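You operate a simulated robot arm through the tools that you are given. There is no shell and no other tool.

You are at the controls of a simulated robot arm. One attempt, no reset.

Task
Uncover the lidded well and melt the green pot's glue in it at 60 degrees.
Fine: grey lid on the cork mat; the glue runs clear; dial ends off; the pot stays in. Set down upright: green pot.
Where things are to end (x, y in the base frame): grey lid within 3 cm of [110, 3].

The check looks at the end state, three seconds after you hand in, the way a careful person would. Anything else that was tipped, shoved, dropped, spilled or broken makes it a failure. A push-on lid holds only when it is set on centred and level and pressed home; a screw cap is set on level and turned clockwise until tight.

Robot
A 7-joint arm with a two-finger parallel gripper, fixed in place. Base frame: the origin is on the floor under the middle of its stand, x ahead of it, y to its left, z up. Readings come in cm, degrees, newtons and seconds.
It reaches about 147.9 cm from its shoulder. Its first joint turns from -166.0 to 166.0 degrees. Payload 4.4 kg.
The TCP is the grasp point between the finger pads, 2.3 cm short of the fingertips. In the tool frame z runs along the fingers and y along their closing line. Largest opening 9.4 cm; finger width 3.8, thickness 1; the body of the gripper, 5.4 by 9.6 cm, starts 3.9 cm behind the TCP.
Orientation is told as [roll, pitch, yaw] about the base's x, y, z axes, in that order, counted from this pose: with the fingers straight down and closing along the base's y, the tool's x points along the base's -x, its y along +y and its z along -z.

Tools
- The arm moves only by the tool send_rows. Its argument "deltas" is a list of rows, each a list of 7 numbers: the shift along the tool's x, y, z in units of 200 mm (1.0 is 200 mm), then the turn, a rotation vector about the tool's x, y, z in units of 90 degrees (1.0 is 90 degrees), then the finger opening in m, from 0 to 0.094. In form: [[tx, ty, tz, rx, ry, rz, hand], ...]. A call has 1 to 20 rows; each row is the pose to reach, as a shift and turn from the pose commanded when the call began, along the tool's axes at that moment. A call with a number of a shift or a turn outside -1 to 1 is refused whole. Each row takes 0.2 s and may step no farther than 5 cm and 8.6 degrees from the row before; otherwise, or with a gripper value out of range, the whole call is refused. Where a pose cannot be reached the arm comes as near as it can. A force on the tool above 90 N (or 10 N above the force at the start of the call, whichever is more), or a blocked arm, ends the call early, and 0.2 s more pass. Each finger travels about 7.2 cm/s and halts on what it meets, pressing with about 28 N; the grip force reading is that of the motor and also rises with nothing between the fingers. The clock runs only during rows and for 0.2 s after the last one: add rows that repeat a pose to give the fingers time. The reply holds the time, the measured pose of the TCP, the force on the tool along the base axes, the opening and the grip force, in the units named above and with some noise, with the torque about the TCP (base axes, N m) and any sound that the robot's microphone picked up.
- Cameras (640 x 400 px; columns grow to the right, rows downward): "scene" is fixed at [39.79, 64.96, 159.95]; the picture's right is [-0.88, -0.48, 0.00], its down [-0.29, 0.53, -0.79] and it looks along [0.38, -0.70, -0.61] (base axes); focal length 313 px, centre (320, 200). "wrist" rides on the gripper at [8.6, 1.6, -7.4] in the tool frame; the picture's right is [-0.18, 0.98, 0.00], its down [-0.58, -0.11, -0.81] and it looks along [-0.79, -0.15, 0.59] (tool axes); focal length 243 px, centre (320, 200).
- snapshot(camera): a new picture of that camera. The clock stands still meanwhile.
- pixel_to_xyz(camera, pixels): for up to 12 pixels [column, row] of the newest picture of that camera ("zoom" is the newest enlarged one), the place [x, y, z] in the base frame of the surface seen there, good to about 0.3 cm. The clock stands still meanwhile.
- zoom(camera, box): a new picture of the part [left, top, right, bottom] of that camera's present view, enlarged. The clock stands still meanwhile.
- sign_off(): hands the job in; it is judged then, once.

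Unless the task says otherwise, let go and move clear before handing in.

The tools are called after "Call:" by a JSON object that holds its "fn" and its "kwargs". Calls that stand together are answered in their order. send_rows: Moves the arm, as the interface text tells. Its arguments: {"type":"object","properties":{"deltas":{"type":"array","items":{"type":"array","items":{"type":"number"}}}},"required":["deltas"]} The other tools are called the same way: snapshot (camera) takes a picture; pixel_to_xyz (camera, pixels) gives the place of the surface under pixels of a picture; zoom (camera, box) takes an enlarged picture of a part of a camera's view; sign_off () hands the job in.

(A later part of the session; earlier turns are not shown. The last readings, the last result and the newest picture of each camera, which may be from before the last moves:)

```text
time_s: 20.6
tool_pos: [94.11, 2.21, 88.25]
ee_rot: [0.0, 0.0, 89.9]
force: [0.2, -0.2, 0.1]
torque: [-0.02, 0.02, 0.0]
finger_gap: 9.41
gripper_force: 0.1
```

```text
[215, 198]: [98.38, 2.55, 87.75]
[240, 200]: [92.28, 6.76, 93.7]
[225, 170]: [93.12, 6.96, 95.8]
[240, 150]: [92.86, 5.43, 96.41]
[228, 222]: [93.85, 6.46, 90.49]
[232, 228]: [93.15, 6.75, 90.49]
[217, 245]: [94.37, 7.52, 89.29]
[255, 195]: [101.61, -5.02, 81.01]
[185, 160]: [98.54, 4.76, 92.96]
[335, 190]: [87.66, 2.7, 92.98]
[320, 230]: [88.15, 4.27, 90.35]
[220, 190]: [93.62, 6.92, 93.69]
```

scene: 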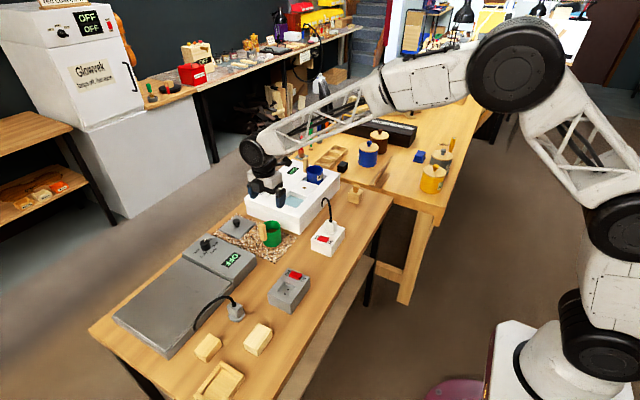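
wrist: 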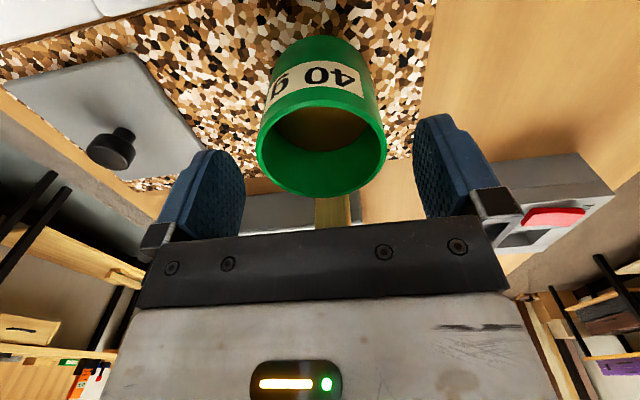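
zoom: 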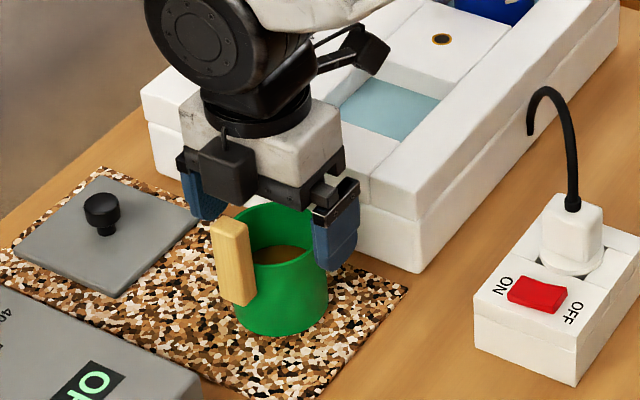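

The block's bottom is 5.3 cm above the TCP, so at TCP z 86.7 it stays about 1.4 cm above the handle. I'll descend the last 1.5 cm and close on the pot.

Call:
{"fn": "send_rows", "kwargs": {"deltas": [[0, 0, 0.04, 0, 0, 0, 0.094], [0, 0, 0.077, 0, 0, 0, 0.094], [0, 0, 0.077, 0, 0, 0, 0.094]]}}

Call:
{"fn": "send_rows", "kwargs": {"deltas": [[0, 0, 0, 0, 0, 0, 0.08], [0, 0, 0, 0, 0, 0, 0.07], [0, 0, 0, 0, 0, 0, 0.066]]}}

```text
time_s: 21.4
tool_pos: [93.98, 2.33, 86.85]
ee_rot: [0.0, 0.0, 90.0]
force: [0.5, 0.0, 1.0]
torque: [-0.03, 0.02, -0.02]
finger_gap: 9.4
gripper_force: 0.0
```

```text
time_s: 22.2
tool_pos: [93.88, 2.33, 86.72]
ee_rot: [0.1, 0.0, 90.0]
force: [0.0, -0.3, 0.0]
torque: [-0.01, -0.01, -0.02]
finger_gap: 6.62
gripper_force: 0.0
```

At 6.6 cm there is still no contact. I'll close the rest of the way gently.

Call:
{"fn": "send_rows", "kwargs": {"deltas": [[0, 0, 0, 0, 0, 0, 0.064], [0, 0, 0, 0, 0, 0, 0.062], [0, 0, 0, 0, 0, 0, 0.06], [0, 0, 0, 0, 0, 0, 0.056], [0, 0, 0, 0, 0, 0, 0.05]]}}

Call:
{"fn": "zoom", "kwargs": {"camera": "scene", "box": [230, 180, 330, 260]}}

```text
time_s: 23.4
tool_pos: [94.02, 2.21, 86.72]
ee_rot: [-0.1, 0.0, 90.0]
force: [-0.4, -0.5, -0.6]
torque: [-0.04, 0.01, -0.01]
finger_gap: 6.41
gripper_force: 27.9
```

```text
5.00 times, centred on (280, 220) of scene
```

zoom: 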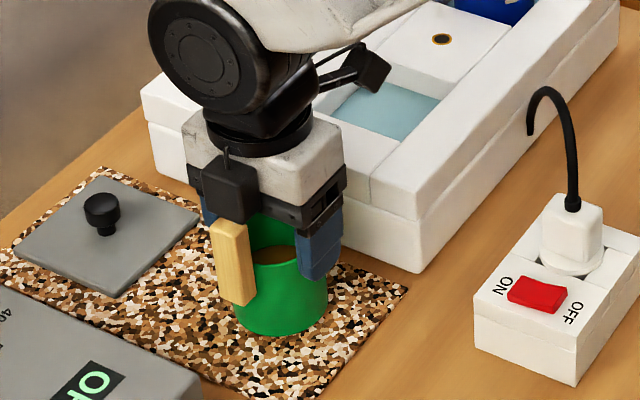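

The pot is gripped at 6.41 cm with 27.9 N and still stands upright. I'll lift it straight up about 11 cm.

Call:
{"fn": "send_rows", "kwargs": {"deltas": [[0, 0, -0.02, 0, 0, 0, 0.05], [0, 0, -0.06, 0, 0, 0, 0.05], [0, 0, -0.13, 0, 0, 0, 0.05], [0, 0, -0.21, 0, 0, 0, 0.05], [0, 0, -0.3, 0, 0, 0, 0.05], [0, 0, -0.39, 0, 0, 0, 0.05], [0, 0, -0.47, 0, 0, 0, 0.05], [0, 0, -0.53, 0, 0, 0, 0.05], [0, 0, -0.56, 0, 0, 0, 0.05], [0, 0, -0.56, 0, 0, 0, 0.05]]}}

Call:
{"fn": "snapshot", "kwargs": {"camera": "scene"}}

Call:
{"fn": "zoom", "kwargs": {"camera": "scene", "box": [220, 140, 340, 240]}}

Call:
{"fn": "snapshot", "kwargs": {"camera": "wrist"}}

```text
time_s: 25.6
tool_pos: [94.02, 2.12, 97.82]
ee_rot: [0.0, 0.1, 90.0]
force: [-0.2, 0.8, -1.7]
torque: [-0.02, 0.01, 0.0]
finger_gap: 6.43
gripper_force: 27.7
```

```text
taken
```

scene: 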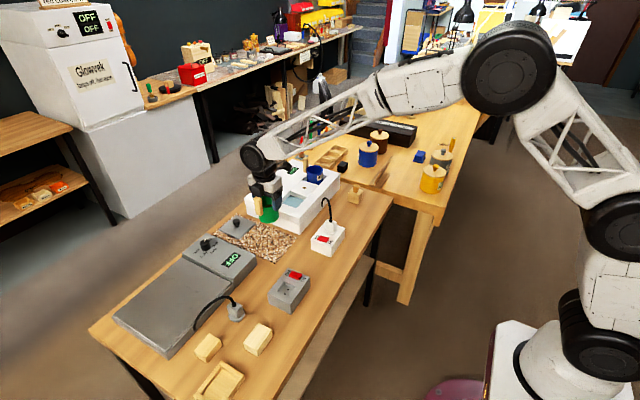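

```text
4.00 times, centred on (280, 190) of scene
```

zoom: 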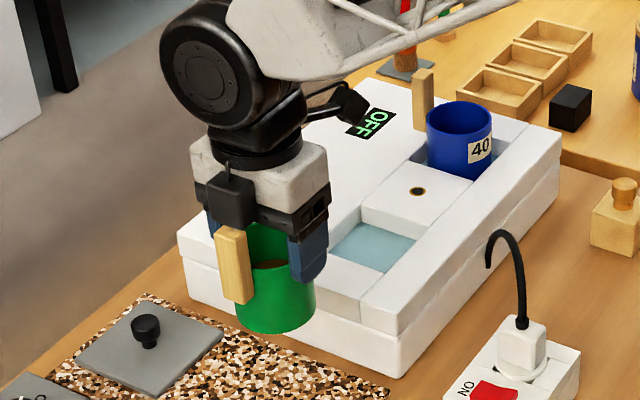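

```text
taken
```

wrist: 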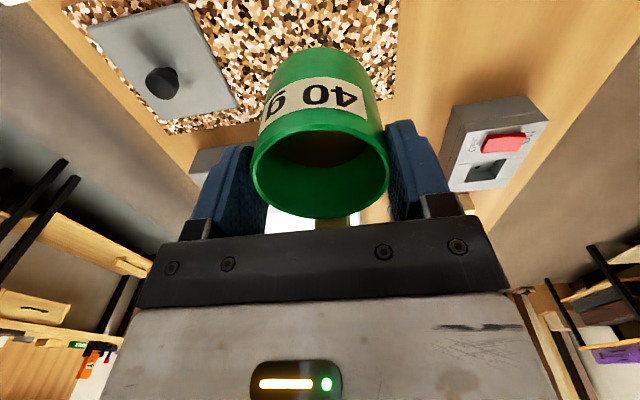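

The pot is lifted level with its bottom at z≈90.5, clear of the heater. I'll move it over the well centre (94.65,-13.55).

Call:
{"fn": "send_rows", "kwargs": {"deltas": [[0.04, -0.005, 0, 0, 0, 0, 0.05], [0.13, -0.01, 0, 0, 0, 0, 0.05], [0.25, -0.015, 0, 0, 0, 0, 0.05], [0.37, -0.02, 0, 0, 0, 0, 0.05], [0.49, -0.025, 0, 0, 0, 0, 0.05], [0.61, -0.03, 0, 0, 0, 0, 0.05], [0.71, -0.032, 0, 0, 0, 0, 0.05], [0.77, -0.032, 0, 0, 0, 0, 0.05], [0.784, -0.032, 0, 0, 0, 0, 0.05], [0.784, -0.032, 0, 0, 0, 0, 0.05]]}}

Call:
{"fn": "snapshot", "kwargs": {"camera": "scene"}}

Call:
{"fn": "zoom", "kwargs": {"camera": "scene", "box": [240, 140, 352, 224]}}

Call:
{"fn": "snapshot", "kwargs": {"camera": "wrist"}}

```text
time_s: 27.8
tool_pos: [94.71, -13.32, 97.85]
ee_rot: [0.0, 0.0, 89.9]
force: [0.5, -0.7, -1.3]
torque: [-0.01, 0.01, -0.01]
finger_gap: 6.45
gripper_force: 28.1
```

```text
taken
```

scene: 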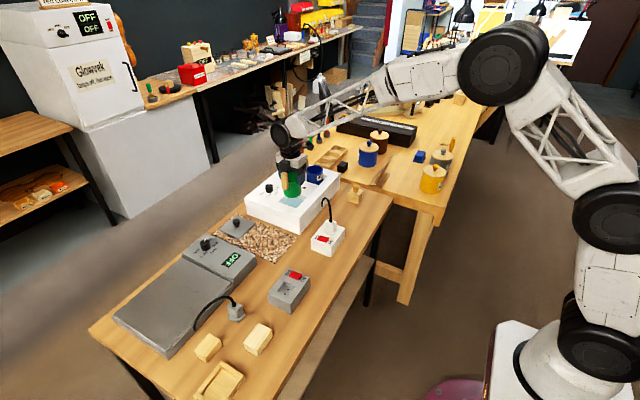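

```text
4.76 times, centred on (296, 182) of scene
```

zoom: 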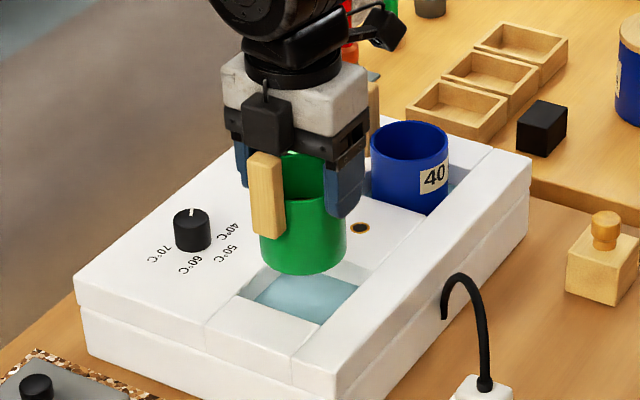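

```text
taken
```

wrist: 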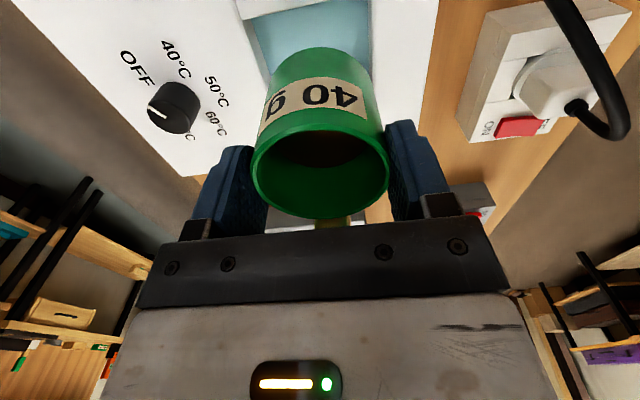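

The pot is centred above the well with its handle over the +y side. I'll lower it 5 cm, then go slowly to contact.

Call:
{"fn": "send_rows", "kwargs": {"deltas": [[0.005, 0, 0.05, 0, 0, 0, 0.05], [0.005, 0, 0.11, 0, 0, 0, 0.05], [0.005, 0, 0.17, 0, 0, 0, 0.05], [0.005, 0, 0.22, 0, 0, 0, 0.05], [0.005, 0, 0.25, 0, 0, 0, 0.05], [0.005, 0, 0.25, 0, 0, 0, 0.05]]}}

Call:
{"fn": "zoom", "kwargs": {"camera": "scene", "box": [250, 150, 346, 222]}}

```text
time_s: 29.2
tool_pos: [94.81, -13.42, 92.89]
ee_rot: [0.0, 0.0, 90.1]
force: [0.4, -0.3, -1.0]
torque: [-0.03, -0.01, 0.0]
finger_gap: 6.45
gripper_force: 28.1
```

```text
5.56 times, centred on (298, 186) of scene
```

zoom: 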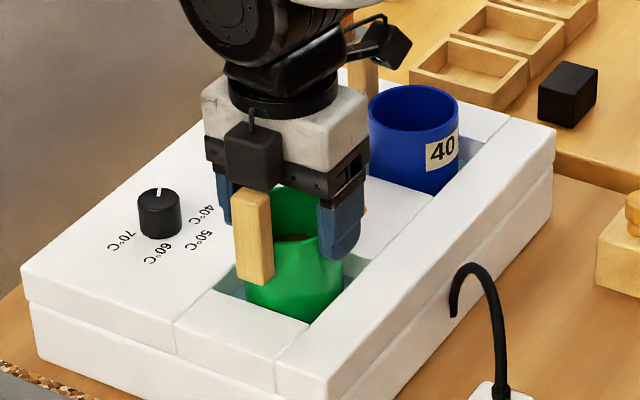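

The pot is entering the well cleanly with no contact forces. I'll continue down in small steps.

Call:
{"fn": "send_rows", "kwargs": {"deltas": [[0, 0, 0.015, 0, 0, 0, 0.05], [0, 0, 0.03, 0, 0, 0, 0.05], [0, 0, 0.04, 0, 0, 0, 0.05], [0, 0, 0.04, 0, 0, 0, 0.05]]}}

```text
time_s: 30.2
tool_pos: [94.78, -13.47, 92.11]
ee_rot: [-0.1, -0.1, 90.0]
force: [0.3, -0.8, -1.4]
torque: [0.01, 0.0, -0.01]
finger_gap: 6.42
gripper_force: 27.9
```

Call:
{"fn": "send_rows", "kwargs": {"deltas": [[0, 0, 0.01, 0, 0, 0, 0.05], [0, 0, 0.015, 0, 0, 0, 0.05], [0, 0, 0.015, 0, 0, 0, 0.05]]}}

```text
time_s: 31.0
tool_pos: [94.72, -13.44, 91.68]
ee_rot: [0.0, 0.0, 90.0]
force: [-0.6, 0.6, -1.6]
torque: [-0.03, -0.01, -0.02]
finger_gap: 6.45
gripper_force: 27.9
```

Still no contact at TCP z 91.7 (force -1.6 N). I'll continue in 2 mm steps, watching the force.

Call:
{"fn": "send_rows", "kwargs": {"deltas": [[0, 0, 0.01, 0, 0, 0, 0.05], [0, 0, 0.01, 0, 0, 0, 0.05]]}}

Call:
{"fn": "send_rows", "kwargs": {"deltas": [[0, 0, 0.01, 0, 0, 0, 0.05], [0, 0, 0.01, 0, 0, 0, 0.05]]}}

Call:
{"fn": "send_rows", "kwargs": {"deltas": [[0, 0, 0.01, 0, 0, 0, 0.05], [0, 0, 0.01, 0, 0, 0, 0.05]]}}

```text
time_s: 31.6
tool_pos: [94.77, -13.59, 91.72]
ee_rot: [-0.1, -0.1, 90.0]
force: [-3.7, 2.1, 12.6]
torque: [0.16, 0.37, -0.01]
finger_gap: 6.44
gripper_force: 27.9
```

```text
time_s: 32.2
tool_pos: [94.64, -13.38, 91.45]
ee_rot: [-0.1, 0.0, 90.0]
force: [4.4, 0.2, 19.6]
torque: [-0.01, -0.16, 0.01]
finger_gap: 6.44
gripper_force: 27.8
```

```text
time_s: 32.8
tool_pos: [94.75, -13.59, 91.3]
ee_rot: [-0.1, 0.0, 90.0]
force: [0.6, 0.5, 24.2]
torque: [0.05, 0.07, 0.0]
finger_gap: 6.44
gripper_force: 28.4
```

Contact is firm at 24 N, and the rim height of about 91.3 matches the blue pot, so it is seated. I'll ease off and check before opening.

Call:
{"fn": "send_rows", "kwargs": {"deltas": [[0, 0, -0.012, 0, 0, 0, 0.05], [0, 0, -0.018, 0, 0, 0, 0.05]]}}

Call:
{"fn": "snapshot", "kwargs": {"camera": "wrist"}}

Call:
{"fn": "zoom", "kwargs": {"camera": "scene", "box": [264, 156, 344, 216]}}

```text
time_s: 33.4
tool_pos: [94.61, -13.46, 91.49]
ee_rot: [0.1, 0.0, 90.0]
force: [-0.6, 0.3, -1.3]
torque: [-0.01, 0.05, -0.01]
finger_gap: 6.46
gripper_force: 27.7
```

```text
taken
```

wrist: 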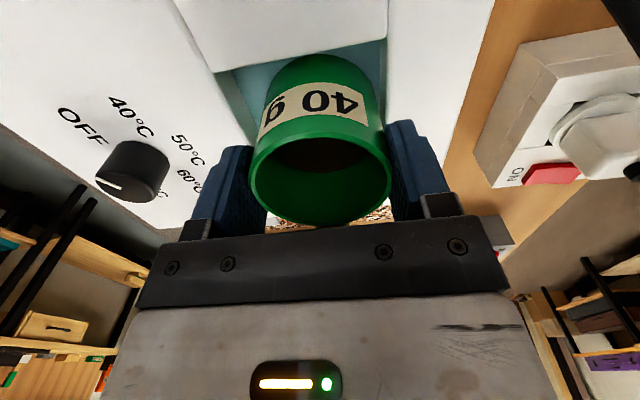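

```text
6.67 times, centred on (304, 186) of scene
```

zoom: 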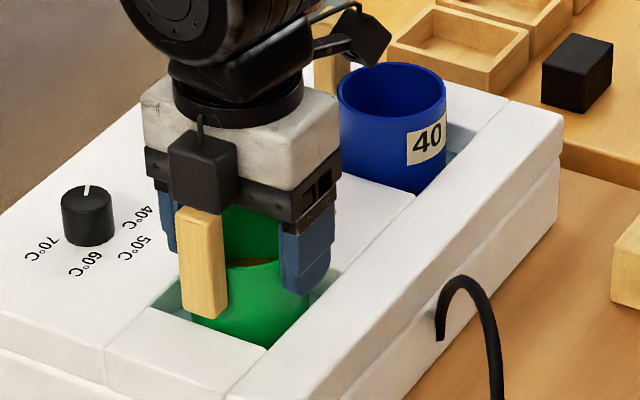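

The pot sits in the water bath with its rim level and the force relieved. I'll open the fingers and rise straight up.

Call:
{"fn": "send_rows", "kwargs": {"deltas": [[0, 0, 0, 0, 0, 0, 0.065], [0, 0, 0, 0, 0, 0, 0.07], [0, 0, 0, 0, 0, 0, 0.08], [0, 0, 0, 0, 0, 0, 0.09], [0, 0, 0, 0, 0, 0, 0.09]]}}

Call:
{"fn": "send_rows", "kwargs": {"deltas": [[0, 0, -0.04, 0, 0, 0, 0.09], [0, 0, -0.12, 0, 0, 0, 0.09], [0, 0, -0.25, 0, 0, 0, 0.09], [0, 0, -0.4, 0, 0, 0, 0.09], [0, 0, -0.55, 0, 0, 0, 0.09], [0, 0, -0.6, 0, 0, 0, 0.09]]}}

Call:
{"fn": "zoom", "kwargs": {"camera": "scene", "box": [250, 150, 346, 222]}}

Call:
{"fn": "snapshot", "kwargs": {"camera": "wrist"}}

```text
time_s: 34.6
tool_pos: [94.62, -13.44, 91.52]
ee_rot: [0.0, -0.1, 90.0]
force: [-0.2, -0.2, 0.2]
torque: [-0.03, 0.0, -0.01]
finger_gap: 9.01
gripper_force: 0.0
```

```text
time_s: 36.0
tool_pos: [94.66, -13.45, 103.51]
ee_rot: [0.0, 0.1, 90.1]
force: [-0.4, -0.5, -0.4]
torque: [0.01, -0.04, -0.01]
finger_gap: 9.0
gripper_force: 0.0
```

```text
5.56 times, centred on (298, 186) of scene
```

zoom: 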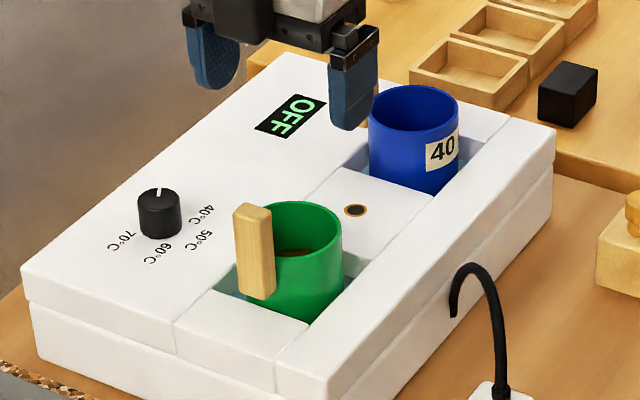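

```text
taken
```

wrist: 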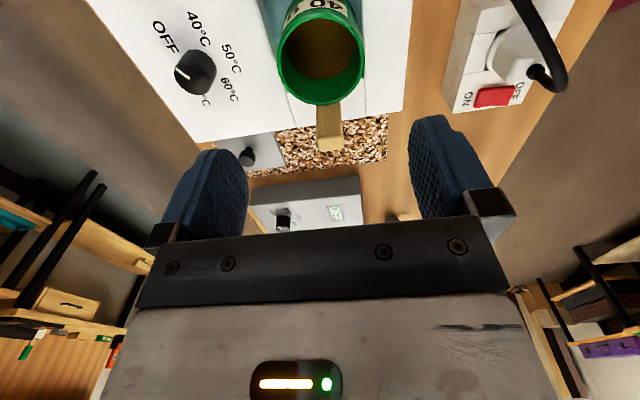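

The pot stands upright in the well. Next is the dial, so I'll zoom on it in the wrist view to get its exact centre and label directions.

Call:
{"fn": "zoom", "kwargs": {"camera": "wrist", "box": [140, 0, 260, 120]}}

```text
3.33 times, centred on (200, 60) of wrist
```

zoom: 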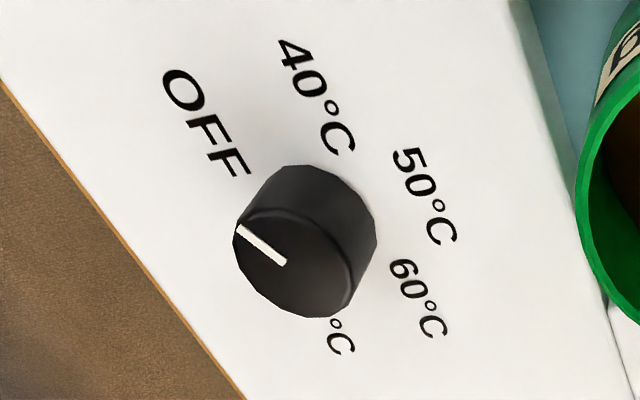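

Call:
{"fn": "pixel_to_xyz", "kwargs": {"camera": "zoom", "pixels": [[240, 228], [285, 264], [295, 265], [260, 215], [345, 300], [240, 260], [350, 265], [205, 122], [318, 97], [425, 195], [418, 300], [300, 312]]}}

```text
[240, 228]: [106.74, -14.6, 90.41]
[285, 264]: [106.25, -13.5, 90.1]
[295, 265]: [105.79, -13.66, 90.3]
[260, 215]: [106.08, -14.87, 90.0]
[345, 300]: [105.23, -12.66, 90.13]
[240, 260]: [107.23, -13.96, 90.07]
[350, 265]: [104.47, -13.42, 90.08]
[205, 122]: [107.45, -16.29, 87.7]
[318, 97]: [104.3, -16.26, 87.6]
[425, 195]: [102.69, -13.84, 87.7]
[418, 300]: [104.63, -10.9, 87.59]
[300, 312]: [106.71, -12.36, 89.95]
```

The labels fit a circle centred at ≈(105.8,-13.5) with 60° spacing: OFF at -60°, 40 at -120°, 50 at 180°, 60 at 120° and 70 at 60°. That puts 60 at 180° clockwise from OFF. Before turning, I'll measure how low the wrist camera housing hangs, since it will sweep over the pot handle.

Call:
{"fn": "zoom", "kwargs": {"camera": "scene", "box": [250, 100, 346, 172]}}

```text
5.56 times, centred on (298, 136) of scene
```

zoom: 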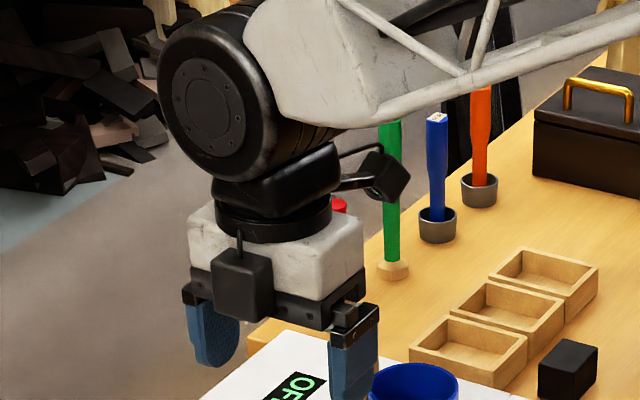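

Call:
{"fn": "pixel_to_xyz", "kwargs": {"camera": "zoom", "pixels": [[390, 200], [375, 185], [408, 180], [385, 160], [350, 182], [400, 195], [362, 178], [395, 175]]}}

Call:
{"fn": "pixel_to_xyz", "kwargs": {"camera": "scene", "pixels": [[296, 191], [295, 200], [293, 188], [297, 189]]}}

```text
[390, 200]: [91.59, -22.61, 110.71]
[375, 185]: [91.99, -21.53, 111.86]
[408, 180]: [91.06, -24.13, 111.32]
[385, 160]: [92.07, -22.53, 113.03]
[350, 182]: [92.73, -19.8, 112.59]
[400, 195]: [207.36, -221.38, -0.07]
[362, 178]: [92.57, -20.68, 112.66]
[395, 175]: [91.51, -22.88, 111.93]
```

```text
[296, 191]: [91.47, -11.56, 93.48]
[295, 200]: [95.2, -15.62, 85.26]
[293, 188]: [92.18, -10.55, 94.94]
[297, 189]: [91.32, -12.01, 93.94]
```

The housing's lowest visible point is 7.2 cm above the TCP, so at dial height it passes above the handle top (≈95.3). I'll move above the dial with the hand at 6 cm and check alignment.

Call:
{"fn": "send_rows", "kwargs": {"deltas": [[0, -0.12, 0, 0, 0, 0, 0.08], [0, -0.3, 0, 0, 0, 0, 0.06], [0.002, -0.48, 0, 0, 0, 0, 0.06], [0.002, -0.557, 0, 0, 0, 0, 0.06], [0.002, -0.557, 0.2, 0, 0, 0, 0.06], [0.002, -0.557, 0.35, 0, 0, 0, 0.06], [0.002, -0.557, 0.35, 0, 0, 0, 0.06]]}}

Call:
{"fn": "snapshot", "kwargs": {"camera": "wrist"}}

Call:
{"fn": "zoom", "kwargs": {"camera": "wrist", "box": [240, 60, 400, 180]}}

```text
time_s: 37.6
tool_pos: [105.82, -13.58, 96.52]
ee_rot: [0.1, 0.1, 90.0]
force: [0.5, 0.0, 0.7]
torque: [0.01, 0.01, 0.02]
finger_gap: 6.0
gripper_force: 0.0
```

```text
taken
```

wrist: 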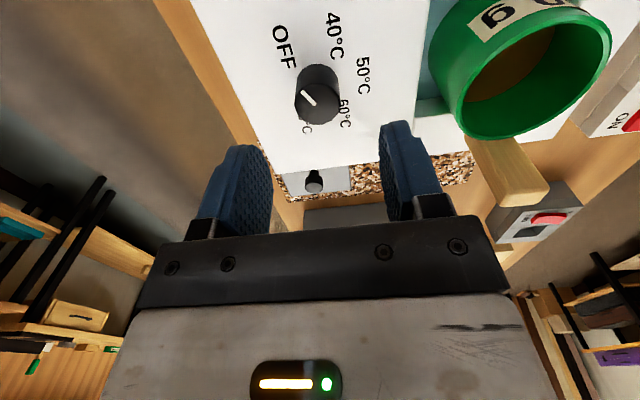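

```text
3.33 times, centred on (320, 120) of wrist
```

zoom: 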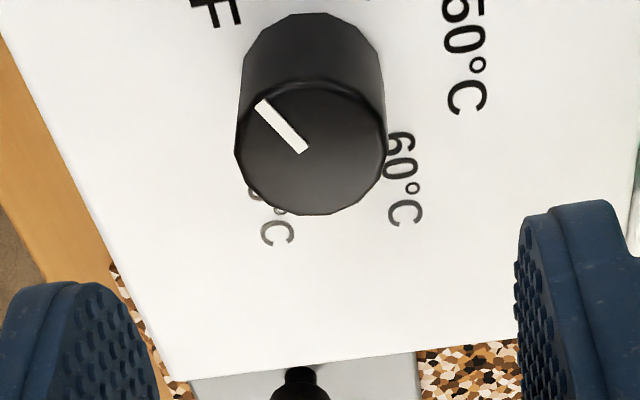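

The knob top appears at wrist (318,97) against the predicted (320,104), which suggests a small offset toward -y. I'll measure the rim points to settle the centre.

Call:
{"fn": "pixel_to_xyz", "kwargs": {"camera": "zoom", "pixels": [[240, 150], [382, 150], [305, 211], [315, 88], [311, 148], [260, 195], [365, 195], [262, 100], [365, 100], [245, 185], [345, 205], [285, 207]]}}

```text
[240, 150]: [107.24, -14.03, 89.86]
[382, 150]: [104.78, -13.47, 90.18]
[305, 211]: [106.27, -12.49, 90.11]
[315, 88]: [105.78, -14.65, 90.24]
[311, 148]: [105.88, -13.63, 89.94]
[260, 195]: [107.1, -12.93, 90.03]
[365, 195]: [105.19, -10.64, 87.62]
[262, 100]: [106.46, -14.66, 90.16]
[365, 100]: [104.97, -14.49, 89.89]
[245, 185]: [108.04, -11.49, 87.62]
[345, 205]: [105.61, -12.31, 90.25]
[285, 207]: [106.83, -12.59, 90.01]
```

The rim points give the dial centre as (105.95,-13.6), so I'm within 1–2 mm. I'll descend to TCP z≈90.3, with the tips about 0.4 cm above the panel, and grip the dial.

Call:
{"fn": "send_rows", "kwargs": {"deltas": [[0, -0.006, 0.12, 0, 0, 0, 0.06], [0, -0.006, 0.22, 0, 0, 0, 0.06], [0, -0.006, 0.29, 0, 0, 0, 0.06], [0, -0.006, 0.311, 0, 0, 0, 0.06], [0, -0.006, 0.311, 0, 0, 0, 0.06]]}}

Call:
{"fn": "send_rows", "kwargs": {"deltas": [[0, 0, 0, 0, 0, 0, 0.045], [0, 0, 0, 0, 0, 0, 0.035], [0, 0, 0, 0, 0, 0, 0.02], [0, 0, 0, 0, 0, 0, 0.01], [0, 0, 0, 0, 0, 0, 0.01]]}}

Call:
{"fn": "snapshot", "kwargs": {"camera": "wrist"}}

Call:
{"fn": "snapshot", "kwargs": {"camera": "scene"}}

Call:
{"fn": "zoom", "kwargs": {"camera": "scene", "box": [236, 130, 348, 214]}}

```text
time_s: 38.8
tool_pos: [105.98, -13.64, 90.36]
ee_rot: [0.0, 0.0, 89.9]
force: [0.4, -0.1, 0.8]
torque: [-0.01, -0.02, 0.0]
finger_gap: 5.98
gripper_force: 0.1
```

```text
time_s: 40.0
tool_pos: [105.96, -13.6, 90.35]
ee_rot: [-0.1, 0.0, 90.0]
force: [3.2, -1.0, -0.5]
torque: [-0.06, 0.44, 0.03]
finger_gap: 2.96
gripper_force: 45.2
```

```text
taken
```

wrist: 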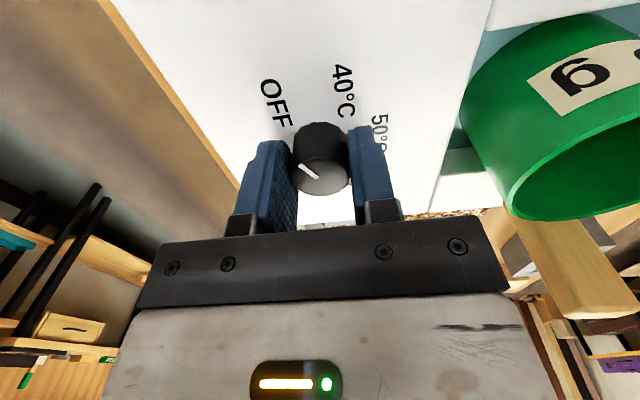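

```text
taken
```

scene: 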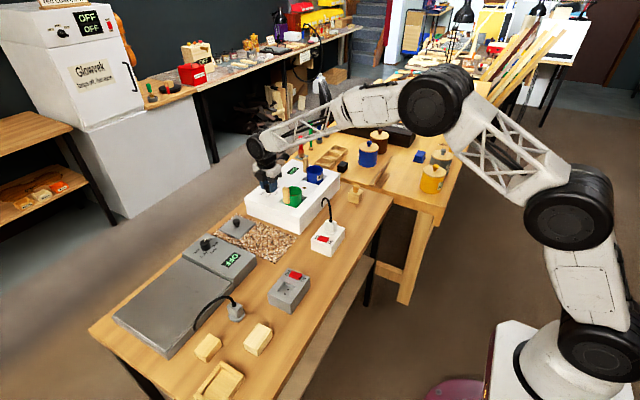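

```text
4.76 times, centred on (292, 172) of scene
```

zoom: 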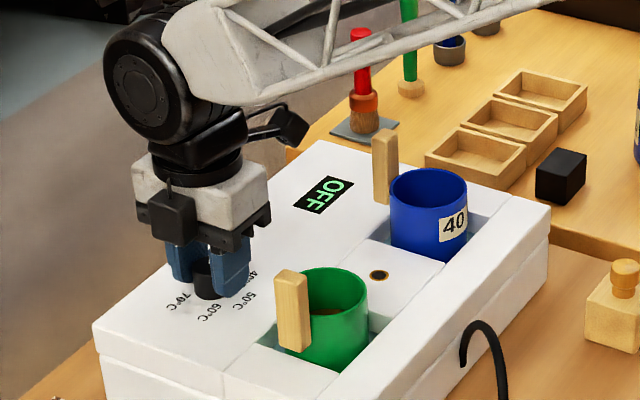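

The dial is gripped at 2.96 cm. I'll turn it clockwise as seen from above (+tool z) by 60° first and check the display and forces.

Call:
{"fn": "send_rows", "kwargs": {"deltas": [[0, 0, 0, 0, 0, 0.06, 0.01], [0, 0, 0, 0, 0, 0.14, 0.01], [0, 0, 0, 0, 0, 0.22, 0.01], [0, 0, 0, 0, 0, 0.3, 0.01], [0, 0, 0, 0, 0, 0.38, 0.01], [0, 0, 0, 0, 0, 0.46, 0.01], [0, 0, 0, 0, 0, 0.54, 0.01], [0, 0, 0, 0, 0, 0.62, 0.01], [0, 0, 0, 0, 0, 0.667, 0.01], [0, 0, 0, 0, 0, 0.667, 0.01]]}}

Call:
{"fn": "zoom", "kwargs": {"camera": "scene", "box": [236, 130, 348, 214]}}

Call:
{"fn": "snapshot", "kwargs": {"camera": "wrist"}}

```text
time_s: 42.2
tool_pos: [105.99, -13.53, 90.45]
ee_rot: [0.0, 0.0, 29.8]
force: [-30.9, 5.1, 6.1]
torque: [-0.2, 0.0, 0.02]
finger_gap: 3.0
gripper_force: 45.3
```

```text
4.76 times, centred on (292, 172) of scene
```

zoom: 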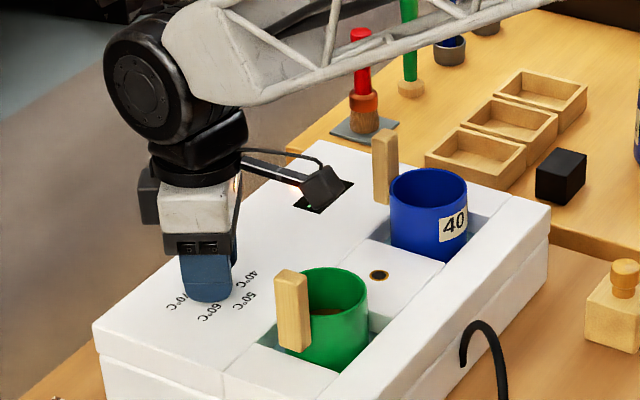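

```text
taken
```

wrist: 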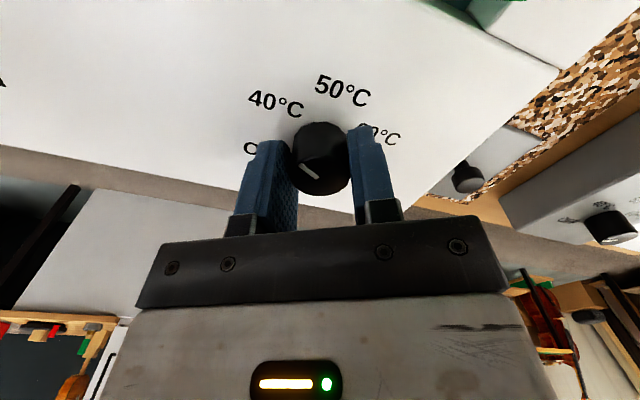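

The gripper turned 60° but the pointer at wrist (310,172) seems to have stayed near OFF, so the dial may have slipped in the grip. I'll zoom to check.

Call:
{"fn": "zoom", "kwargs": {"camera": "wrist", "box": [220, 60, 420, 210]}}

```text
2.67 times, centred on (320, 135) of wrist
```

zoom: 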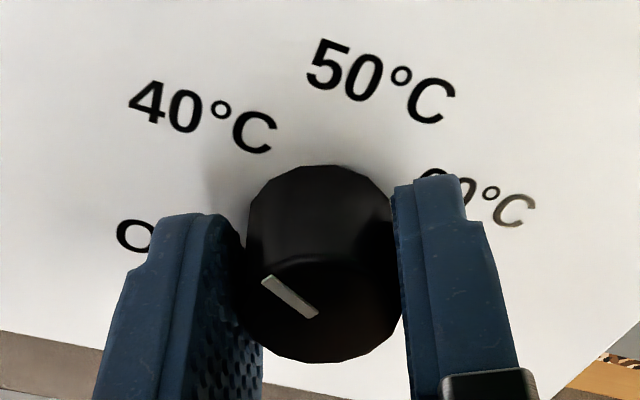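

Re-reading the zoom, the pointer (262,278)–(318,315) kept its angle relative to the fingers and now points at 40 °C, so the dial did turn. The 31 N sideways force means the knob's true axis is about 3 mm toward -x of my TCP. I'll release, re-centre and regrip so I don't push the heater.

Call:
{"fn": "send_rows", "kwargs": {"deltas": [[0, 0, 0, 0, 0, 0, 0.03], [0, 0, 0, 0, 0, 0, 0.045], [0, 0, 0, 0, 0, 0, 0.045]]}}

Call:
{"fn": "snapshot", "kwargs": {"camera": "wrist"}}

Call:
{"fn": "snapshot", "kwargs": {"camera": "scene"}}

Call:
{"fn": "zoom", "kwargs": {"camera": "scene", "box": [236, 130, 348, 214]}}

```text
time_s: 43.0
tool_pos: [105.9, -13.53, 90.27]
ee_rot: [0.1, 0.0, 30.1]
force: [0.0, -0.2, -0.1]
torque: [-0.05, -0.01, 0.03]
finger_gap: 4.49
gripper_force: 0.1
```

```text
taken
```

wrist: 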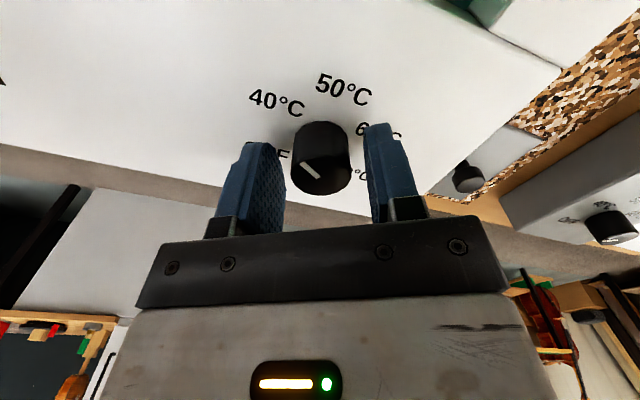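

```text
taken
```

scene: 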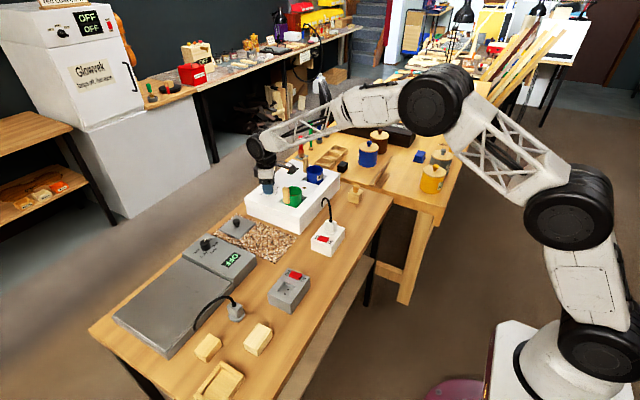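

```text
4.76 times, centred on (292, 172) of scene
```

zoom: 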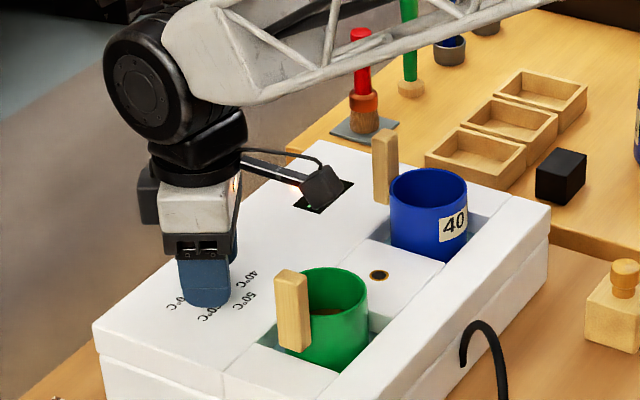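

The heater hasn't moved (the lamp and corners match the earlier zoom). The knob looks slightly left of mid-finger, so I'll measure its top rim in this view.

Call:
{"fn": "zoom", "kwargs": {"camera": "wrist", "box": [270, 100, 370, 210]}}

```text
3.64 times, centred on (320, 155) of wrist
```

zoom: 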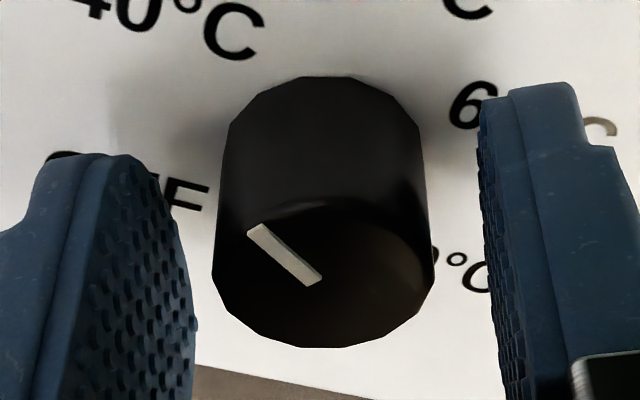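

Call:
{"fn": "pixel_to_xyz", "kwargs": {"camera": "zoom", "pixels": [[218, 280], [430, 275], [322, 342], [325, 208], [323, 278], [245, 320], [405, 315], [240, 230], [410, 230], [250, 230], [320, 282]]}}

```text
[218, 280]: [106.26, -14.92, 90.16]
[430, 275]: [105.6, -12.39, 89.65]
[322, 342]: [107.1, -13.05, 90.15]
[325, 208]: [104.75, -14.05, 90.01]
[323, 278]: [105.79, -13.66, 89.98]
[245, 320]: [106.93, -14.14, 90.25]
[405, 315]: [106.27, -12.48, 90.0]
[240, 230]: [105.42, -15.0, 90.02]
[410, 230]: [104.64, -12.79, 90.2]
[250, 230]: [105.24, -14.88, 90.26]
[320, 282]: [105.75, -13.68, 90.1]
```

In this view the dial centre measures ≈(105.86,-13.62) and is centred between the fingers. The 31 N came from only about 1 mm of offset on a stiff arm. I'll nudge about 1 mm toward +y, regrip and turn the next 60° toward 50.

Call:
{"fn": "send_rows", "kwargs": {"deltas": [[-0.002, 0.004, 0, 0, 0, 0, 0.045], [-0.002, 0.004, 0, 0, 0, 0, 0.035], [-0.002, 0.004, 0, 0, 0, 0, 0.025], [-0.002, 0.004, 0, 0, 0, 0, 0.015], [-0.002, 0.004, 0, 0, 0, 0, 0.01], [-0.002, 0.004, 0, 0, 0, 0, 0.01]]}}

Call:
{"fn": "send_rows", "kwargs": {"deltas": [[0, 0, 0, 0, 0, 0.06, 0.01], [0, 0, 0, 0, 0, 0.14, 0.01], [0, 0, 0, 0, 0, 0.22, 0.01], [0, 0, 0, 0, 0, 0.3, 0.01], [0, 0, 0, 0, 0, 0.3, 0.01]]}}

```text
time_s: 44.4
tool_pos: [106.03, -13.45, 90.44]
ee_rot: [0.0, 0.0, 30.0]
force: [9.7, -10.8, -2.3]
torque: [0.36, -0.01, 0.06]
finger_gap: 2.98
gripper_force: 45.2
```

```text
time_s: 45.6
tool_pos: [106.06, -13.47, 90.27]
ee_rot: [0.0, 0.1, 2.9]
force: [9.5, -13.5, -1.1]
torque: [0.26, 0.57, 0.01]
finger_gap: 2.98
gripper_force: 45.4
```

The side force is about 14 N, which is acceptable, and the dial is following. I'll continue to yaw -30° (the 50 position).

Call:
{"fn": "send_rows", "kwargs": {"deltas": [[0, 0, 0, 0, 0, 0.06, 0.01], [0, 0, 0, 0, 0, 0.14, 0.01], [0, 0, 0, 0, 0, 0.22, 0.01], [0, 0, 0, 0, 0, 0.3, 0.01], [0, 0, 0, 0, 0, 0.367, 0.01], [0, 0, 0, 0, 0, 0.367, 0.01]]}}

Call:
{"fn": "zoom", "kwargs": {"camera": "scene", "box": [236, 130, 348, 214]}}

Call:
{"fn": "snapshot", "kwargs": {"camera": "wrist"}}

```text
time_s: 47.0
tool_pos: [105.94, -13.42, 90.4]
ee_rot: [0.0, -0.1, -30.0]
force: [14.5, -11.8, 4.2]
torque: [-0.34, 0.35, 0.01]
finger_gap: 2.97
gripper_force: 44.7
```

```text
4.76 times, centred on (292, 172) of scene
```

zoom: 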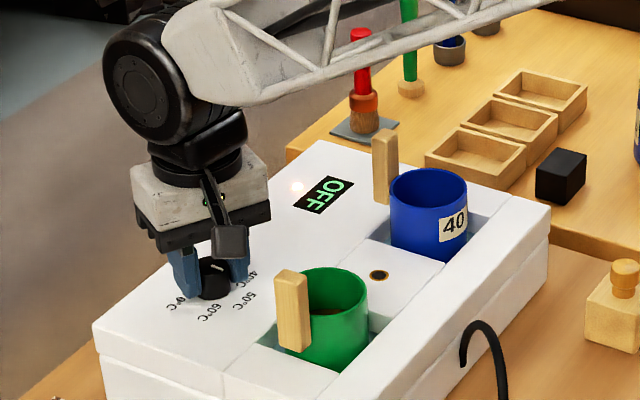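

```text
taken
```

wrist: 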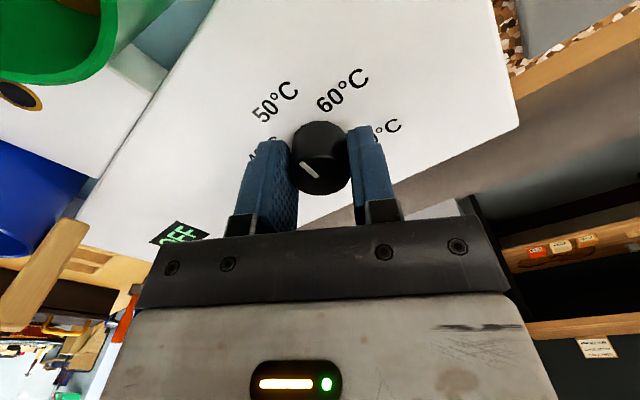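

The display at scene zoom (323,194) still reads OFF although the dial seems turned. I'll zoom in on the pointer and the lamp.

Call:
{"fn": "zoom", "kwargs": {"camera": "scene", "box": [262, 165, 302, 195]}}

Call:
{"fn": "zoom", "kwargs": {"camera": "wrist", "box": [240, 60, 420, 210]}}

```text
13.33 times, centred on (282, 180) of scene
```

zoom: 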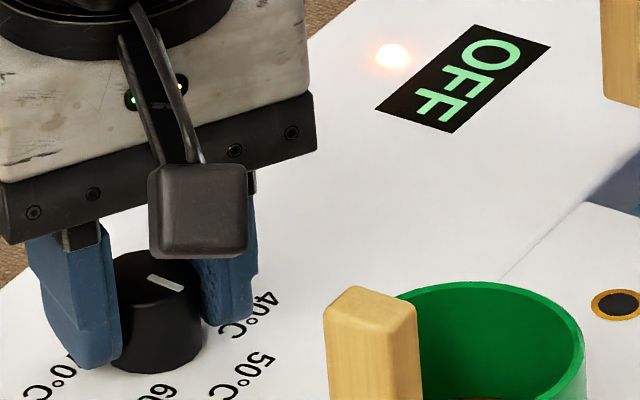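

```text
2.67 times, centred on (330, 135) of wrist
```

zoom: 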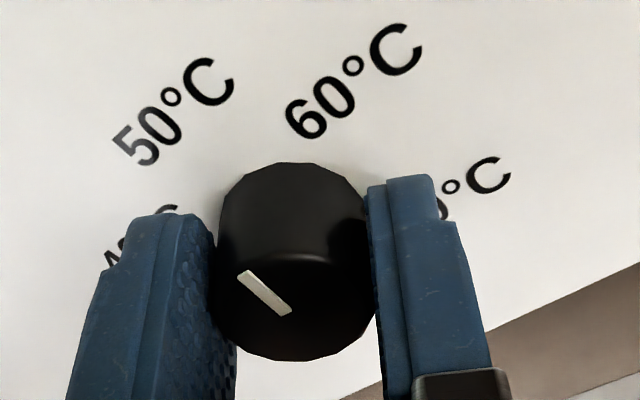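

There is a new glowing spot at zoom (393,55) beside the display that wasn't there before. I'll locate it and check whether it is a heating lamp.

Call:
{"fn": "pixel_to_xyz", "kwargs": {"camera": "zoom", "pixels": [[260, 60], [200, 40]]}}

Call:
{"fn": "zoom", "kwargs": {"camera": "scene", "box": [276, 155, 316, 185]}}

Call:
{"fn": "pixel_to_xyz", "kwargs": {"camera": "zoom", "pixels": [[170, 215], [168, 205], [250, 240], [180, 230]]}}

```text
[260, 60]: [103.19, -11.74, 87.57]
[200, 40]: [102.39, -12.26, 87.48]
```

```text
13.33 times, centred on (296, 170) of scene
```

zoom: 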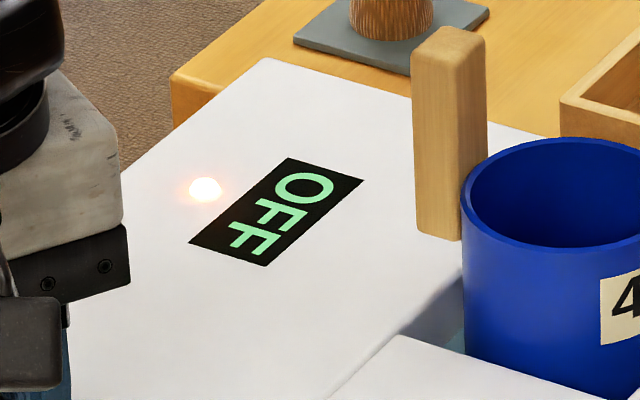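

```text
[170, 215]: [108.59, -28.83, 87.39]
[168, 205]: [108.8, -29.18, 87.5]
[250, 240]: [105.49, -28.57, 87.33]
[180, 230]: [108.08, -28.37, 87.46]
```

I'll locate the glow itself at (205,188) of this zoom.

Call:
{"fn": "pixel_to_xyz", "kwargs": {"camera": "zoom", "pixels": [[205, 188], [205, 180], [195, 190], [290, 160], [360, 185], [265, 265], [190, 242]]}}

```text
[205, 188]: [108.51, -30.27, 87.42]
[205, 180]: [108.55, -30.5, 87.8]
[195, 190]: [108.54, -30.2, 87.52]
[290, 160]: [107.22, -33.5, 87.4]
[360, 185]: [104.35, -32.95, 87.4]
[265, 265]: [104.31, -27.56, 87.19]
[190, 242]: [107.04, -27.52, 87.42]
```

The glow is a pilot lamp at (108.5,-30.3) on the panel that lit when the dial turned. Sideways forces are small (about 18 N). I'll release, re-centre by half a millimetre, regrip and turn the last 60° to 60 °C.

Call:
{"fn": "send_rows", "kwargs": {"deltas": [[0, 0, 0, 0, 0, 0, 0.03], [0, 0, 0, 0, 0, 0, 0.04], [-0.003, -0.002, 0, 0, 0, 0, 0.04], [-0.003, -0.002, 0, 0, 0, 0, 0.03], [-0.003, -0.002, 0, 0, 0, 0, 0.02], [-0.003, -0.002, 0, 0, 0, 0, 0.01], [-0.003, -0.002, 0, 0, 0, 0, 0.01]]}}

Call:
{"fn": "send_rows", "kwargs": {"deltas": [[0, 0, 0, 0, 0, 0.06, 0.01], [0, 0, 0, 0, 0, 0.14, 0.01], [0, 0, 0, 0, 0, 0.22, 0.01], [0, 0, 0, 0, 0, 0.3, 0.01], [0, 0, 0, 0, 0, 0.38, 0.01], [0, 0, 0, 0, 0, 0.46, 0.01], [0, 0, 0, 0, 0, 0.54, 0.01], [0, 0, 0, 0, 0, 0.62, 0.01], [0, 0, 0, 0, 0, 0.667, 0.01], [0, 0, 0, 0, 0, 0.667, 0.01]]}}

Call:
{"fn": "snapshot", "kwargs": {"camera": "wrist"}}

Call:
{"fn": "snapshot", "kwargs": {"camera": "scene"}}

Call:
{"fn": "zoom", "kwargs": {"camera": "scene", "box": [236, 130, 348, 214]}}

```text
time_s: 48.6
tool_pos: [105.93, -13.49, 90.35]
ee_rot: [0.0, 0.0, -30.0]
force: [4.3, 6.5, -1.9]
torque: [-0.33, 0.22, 0.0]
finger_gap: 2.99
gripper_force: 45.3
```

```text
time_s: 50.8
tool_pos: [106.04, -13.38, 90.18]
ee_rot: [0.1, 0.0, -90.1]
force: [-7.5, 22.7, -10.5]
torque: [0.24, -0.4, -0.02]
finger_gap: 2.98
gripper_force: 45.0
```

```text
taken
```

wrist: 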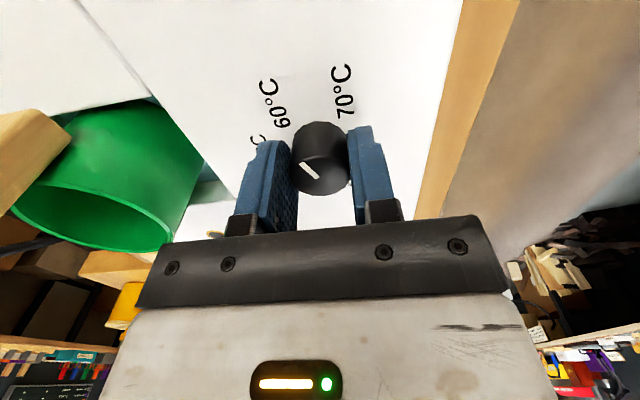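

```text
taken
```

scene: 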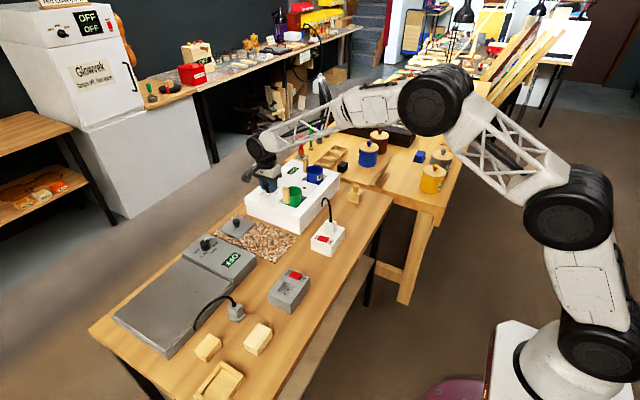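

```text
4.76 times, centred on (292, 172) of scene
```

zoom: 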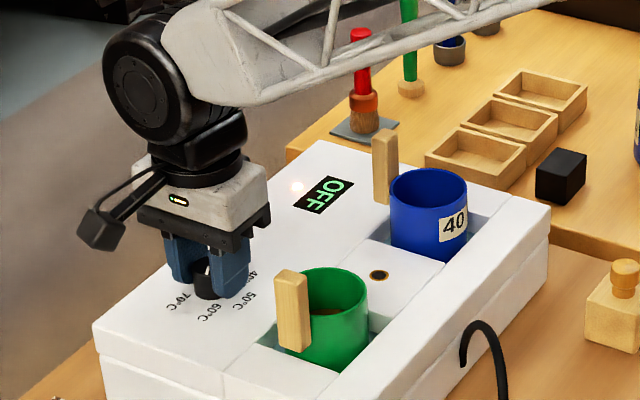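

The dial should now point at 60 with the lamp still lit at (297,187), but the display still says OFF. I'll release, rise and check the pointer against the 60 mark.

Call:
{"fn": "send_rows", "kwargs": {"deltas": [[0, 0, 0, 0, 0, 0, 0.03], [0, 0, 0, 0, 0, 0, 0.05], [0, 0, 0, 0, 0, 0, 0.05], [0, 0, -0.08, 0, 0, 0, 0.05], [0, 0, -0.2, 0, 0, 0, 0.05], [0, 0, -0.32, 0, 0, 0, 0.05], [0, 0, -0.32, 0, 0, 0, 0.05]]}}

Call:
{"fn": "zoom", "kwargs": {"camera": "scene", "box": [250, 155, 330, 210]}}

Call:
{"fn": "snapshot", "kwargs": {"camera": "wrist"}}

Call:
{"fn": "zoom", "kwargs": {"camera": "wrist", "box": [220, 0, 420, 180]}}

```text
time_s: 52.4
tool_pos: [105.99, -13.53, 96.71]
ee_rot: [0.0, 0.1, -90.1]
force: [0.0, -0.9, -0.7]
torque: [-0.01, 0.0, 0.02]
finger_gap: 4.98
gripper_force: 0.0
```

```text
7.27 times, centred on (290, 182) of scene
```

zoom: 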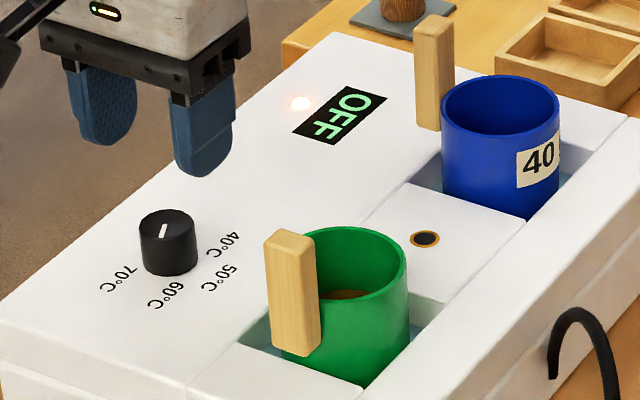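

```text
taken
```

wrist: 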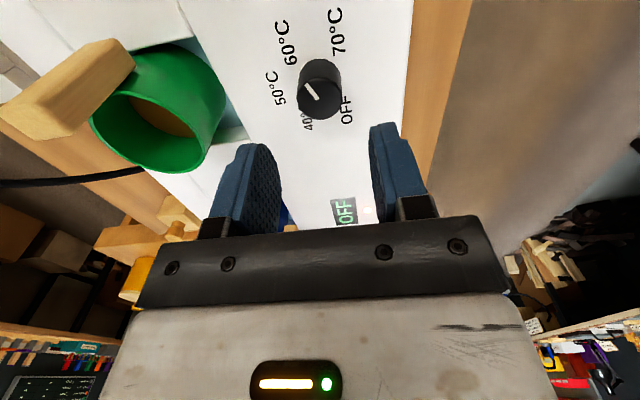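

```text
2.22 times, centred on (320, 90) of wrist
```

zoom: 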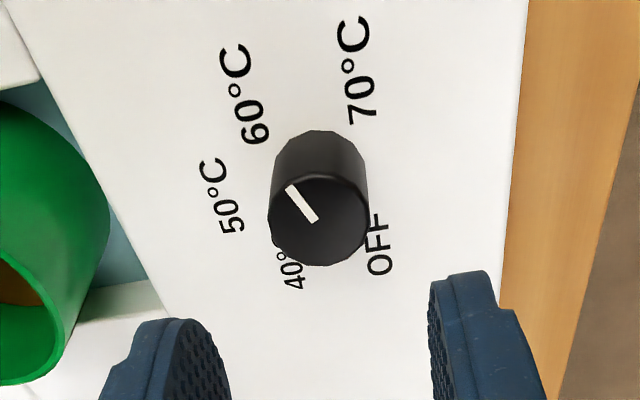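

Both views show the pointer at 60: wrist zoom (288,188)–(317,220) aims at the 60 °C label. The heating lamp is lit. I'll wait a few seconds and watch the display and glue.

Call:
{"fn": "send_rows", "kwargs": {"deltas": [[0, 0, -0.05, 0, 0, 0, 0.05], [0, 0, -0.1, 0, 0, 0, 0.05], [0, 0, -0.1, 0, 0, 0, 0.05], [0, 0, -0.1, 0, 0, 0, 0.05], [0, 0, -0.1, 0, 0, 0, 0.05], [0, 0, -0.1, 0, 0, 0, 0.05], [0, 0, -0.1, 0, 0, 0, 0.05], [0, 0, -0.1, 0, 0, 0, 0.05], [0, 0, -0.1, 0, 0, 0, 0.05], [0, 0, -0.1, 0, 0, 0, 0.05], [0, 0, -0.1, 0, 0, 0, 0.05], [0, 0, -0.1, 0, 0, 0, 0.05], [0, 0, -0.1, 0, 0, 0, 0.05], [0, 0, -0.1, 0, 0, 0, 0.05], [0, 0, -0.1, 0, 0, 0, 0.05], [0, 0, -0.1, 0, 0, 0, 0.05], [0, 0, -0.1, 0, 0, 0, 0.05], [0, 0, -0.1, 0, 0, 0, 0.05], [0, 0, -0.1, 0, 0, 0, 0.05], [0, 0, -0.1, 0, 0, 0, 0.05]]}}

Call:
{"fn": "zoom", "kwargs": {"camera": "scene", "box": [250, 155, 330, 210]}}

```text
time_s: 56.6
tool_pos: [105.95, -13.59, 98.75]
ee_rot: [0.1, 0.0, -90.1]
force: [0.0, -0.3, -0.5]
torque: [0.0, -0.01, 0.01]
finger_gap: 5.03
gripper_force: 0.1
```

```text
7.27 times, centred on (290, 182) of scene
```

zoom: 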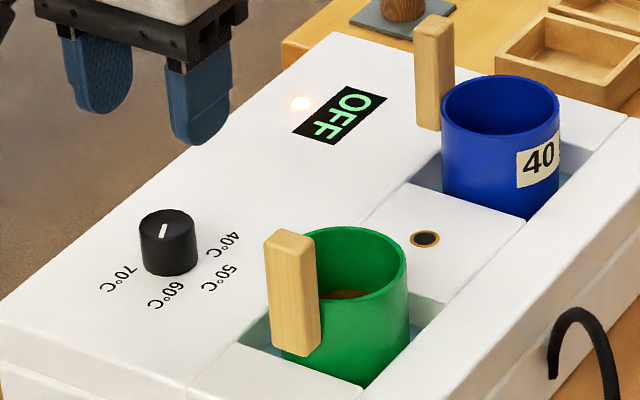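

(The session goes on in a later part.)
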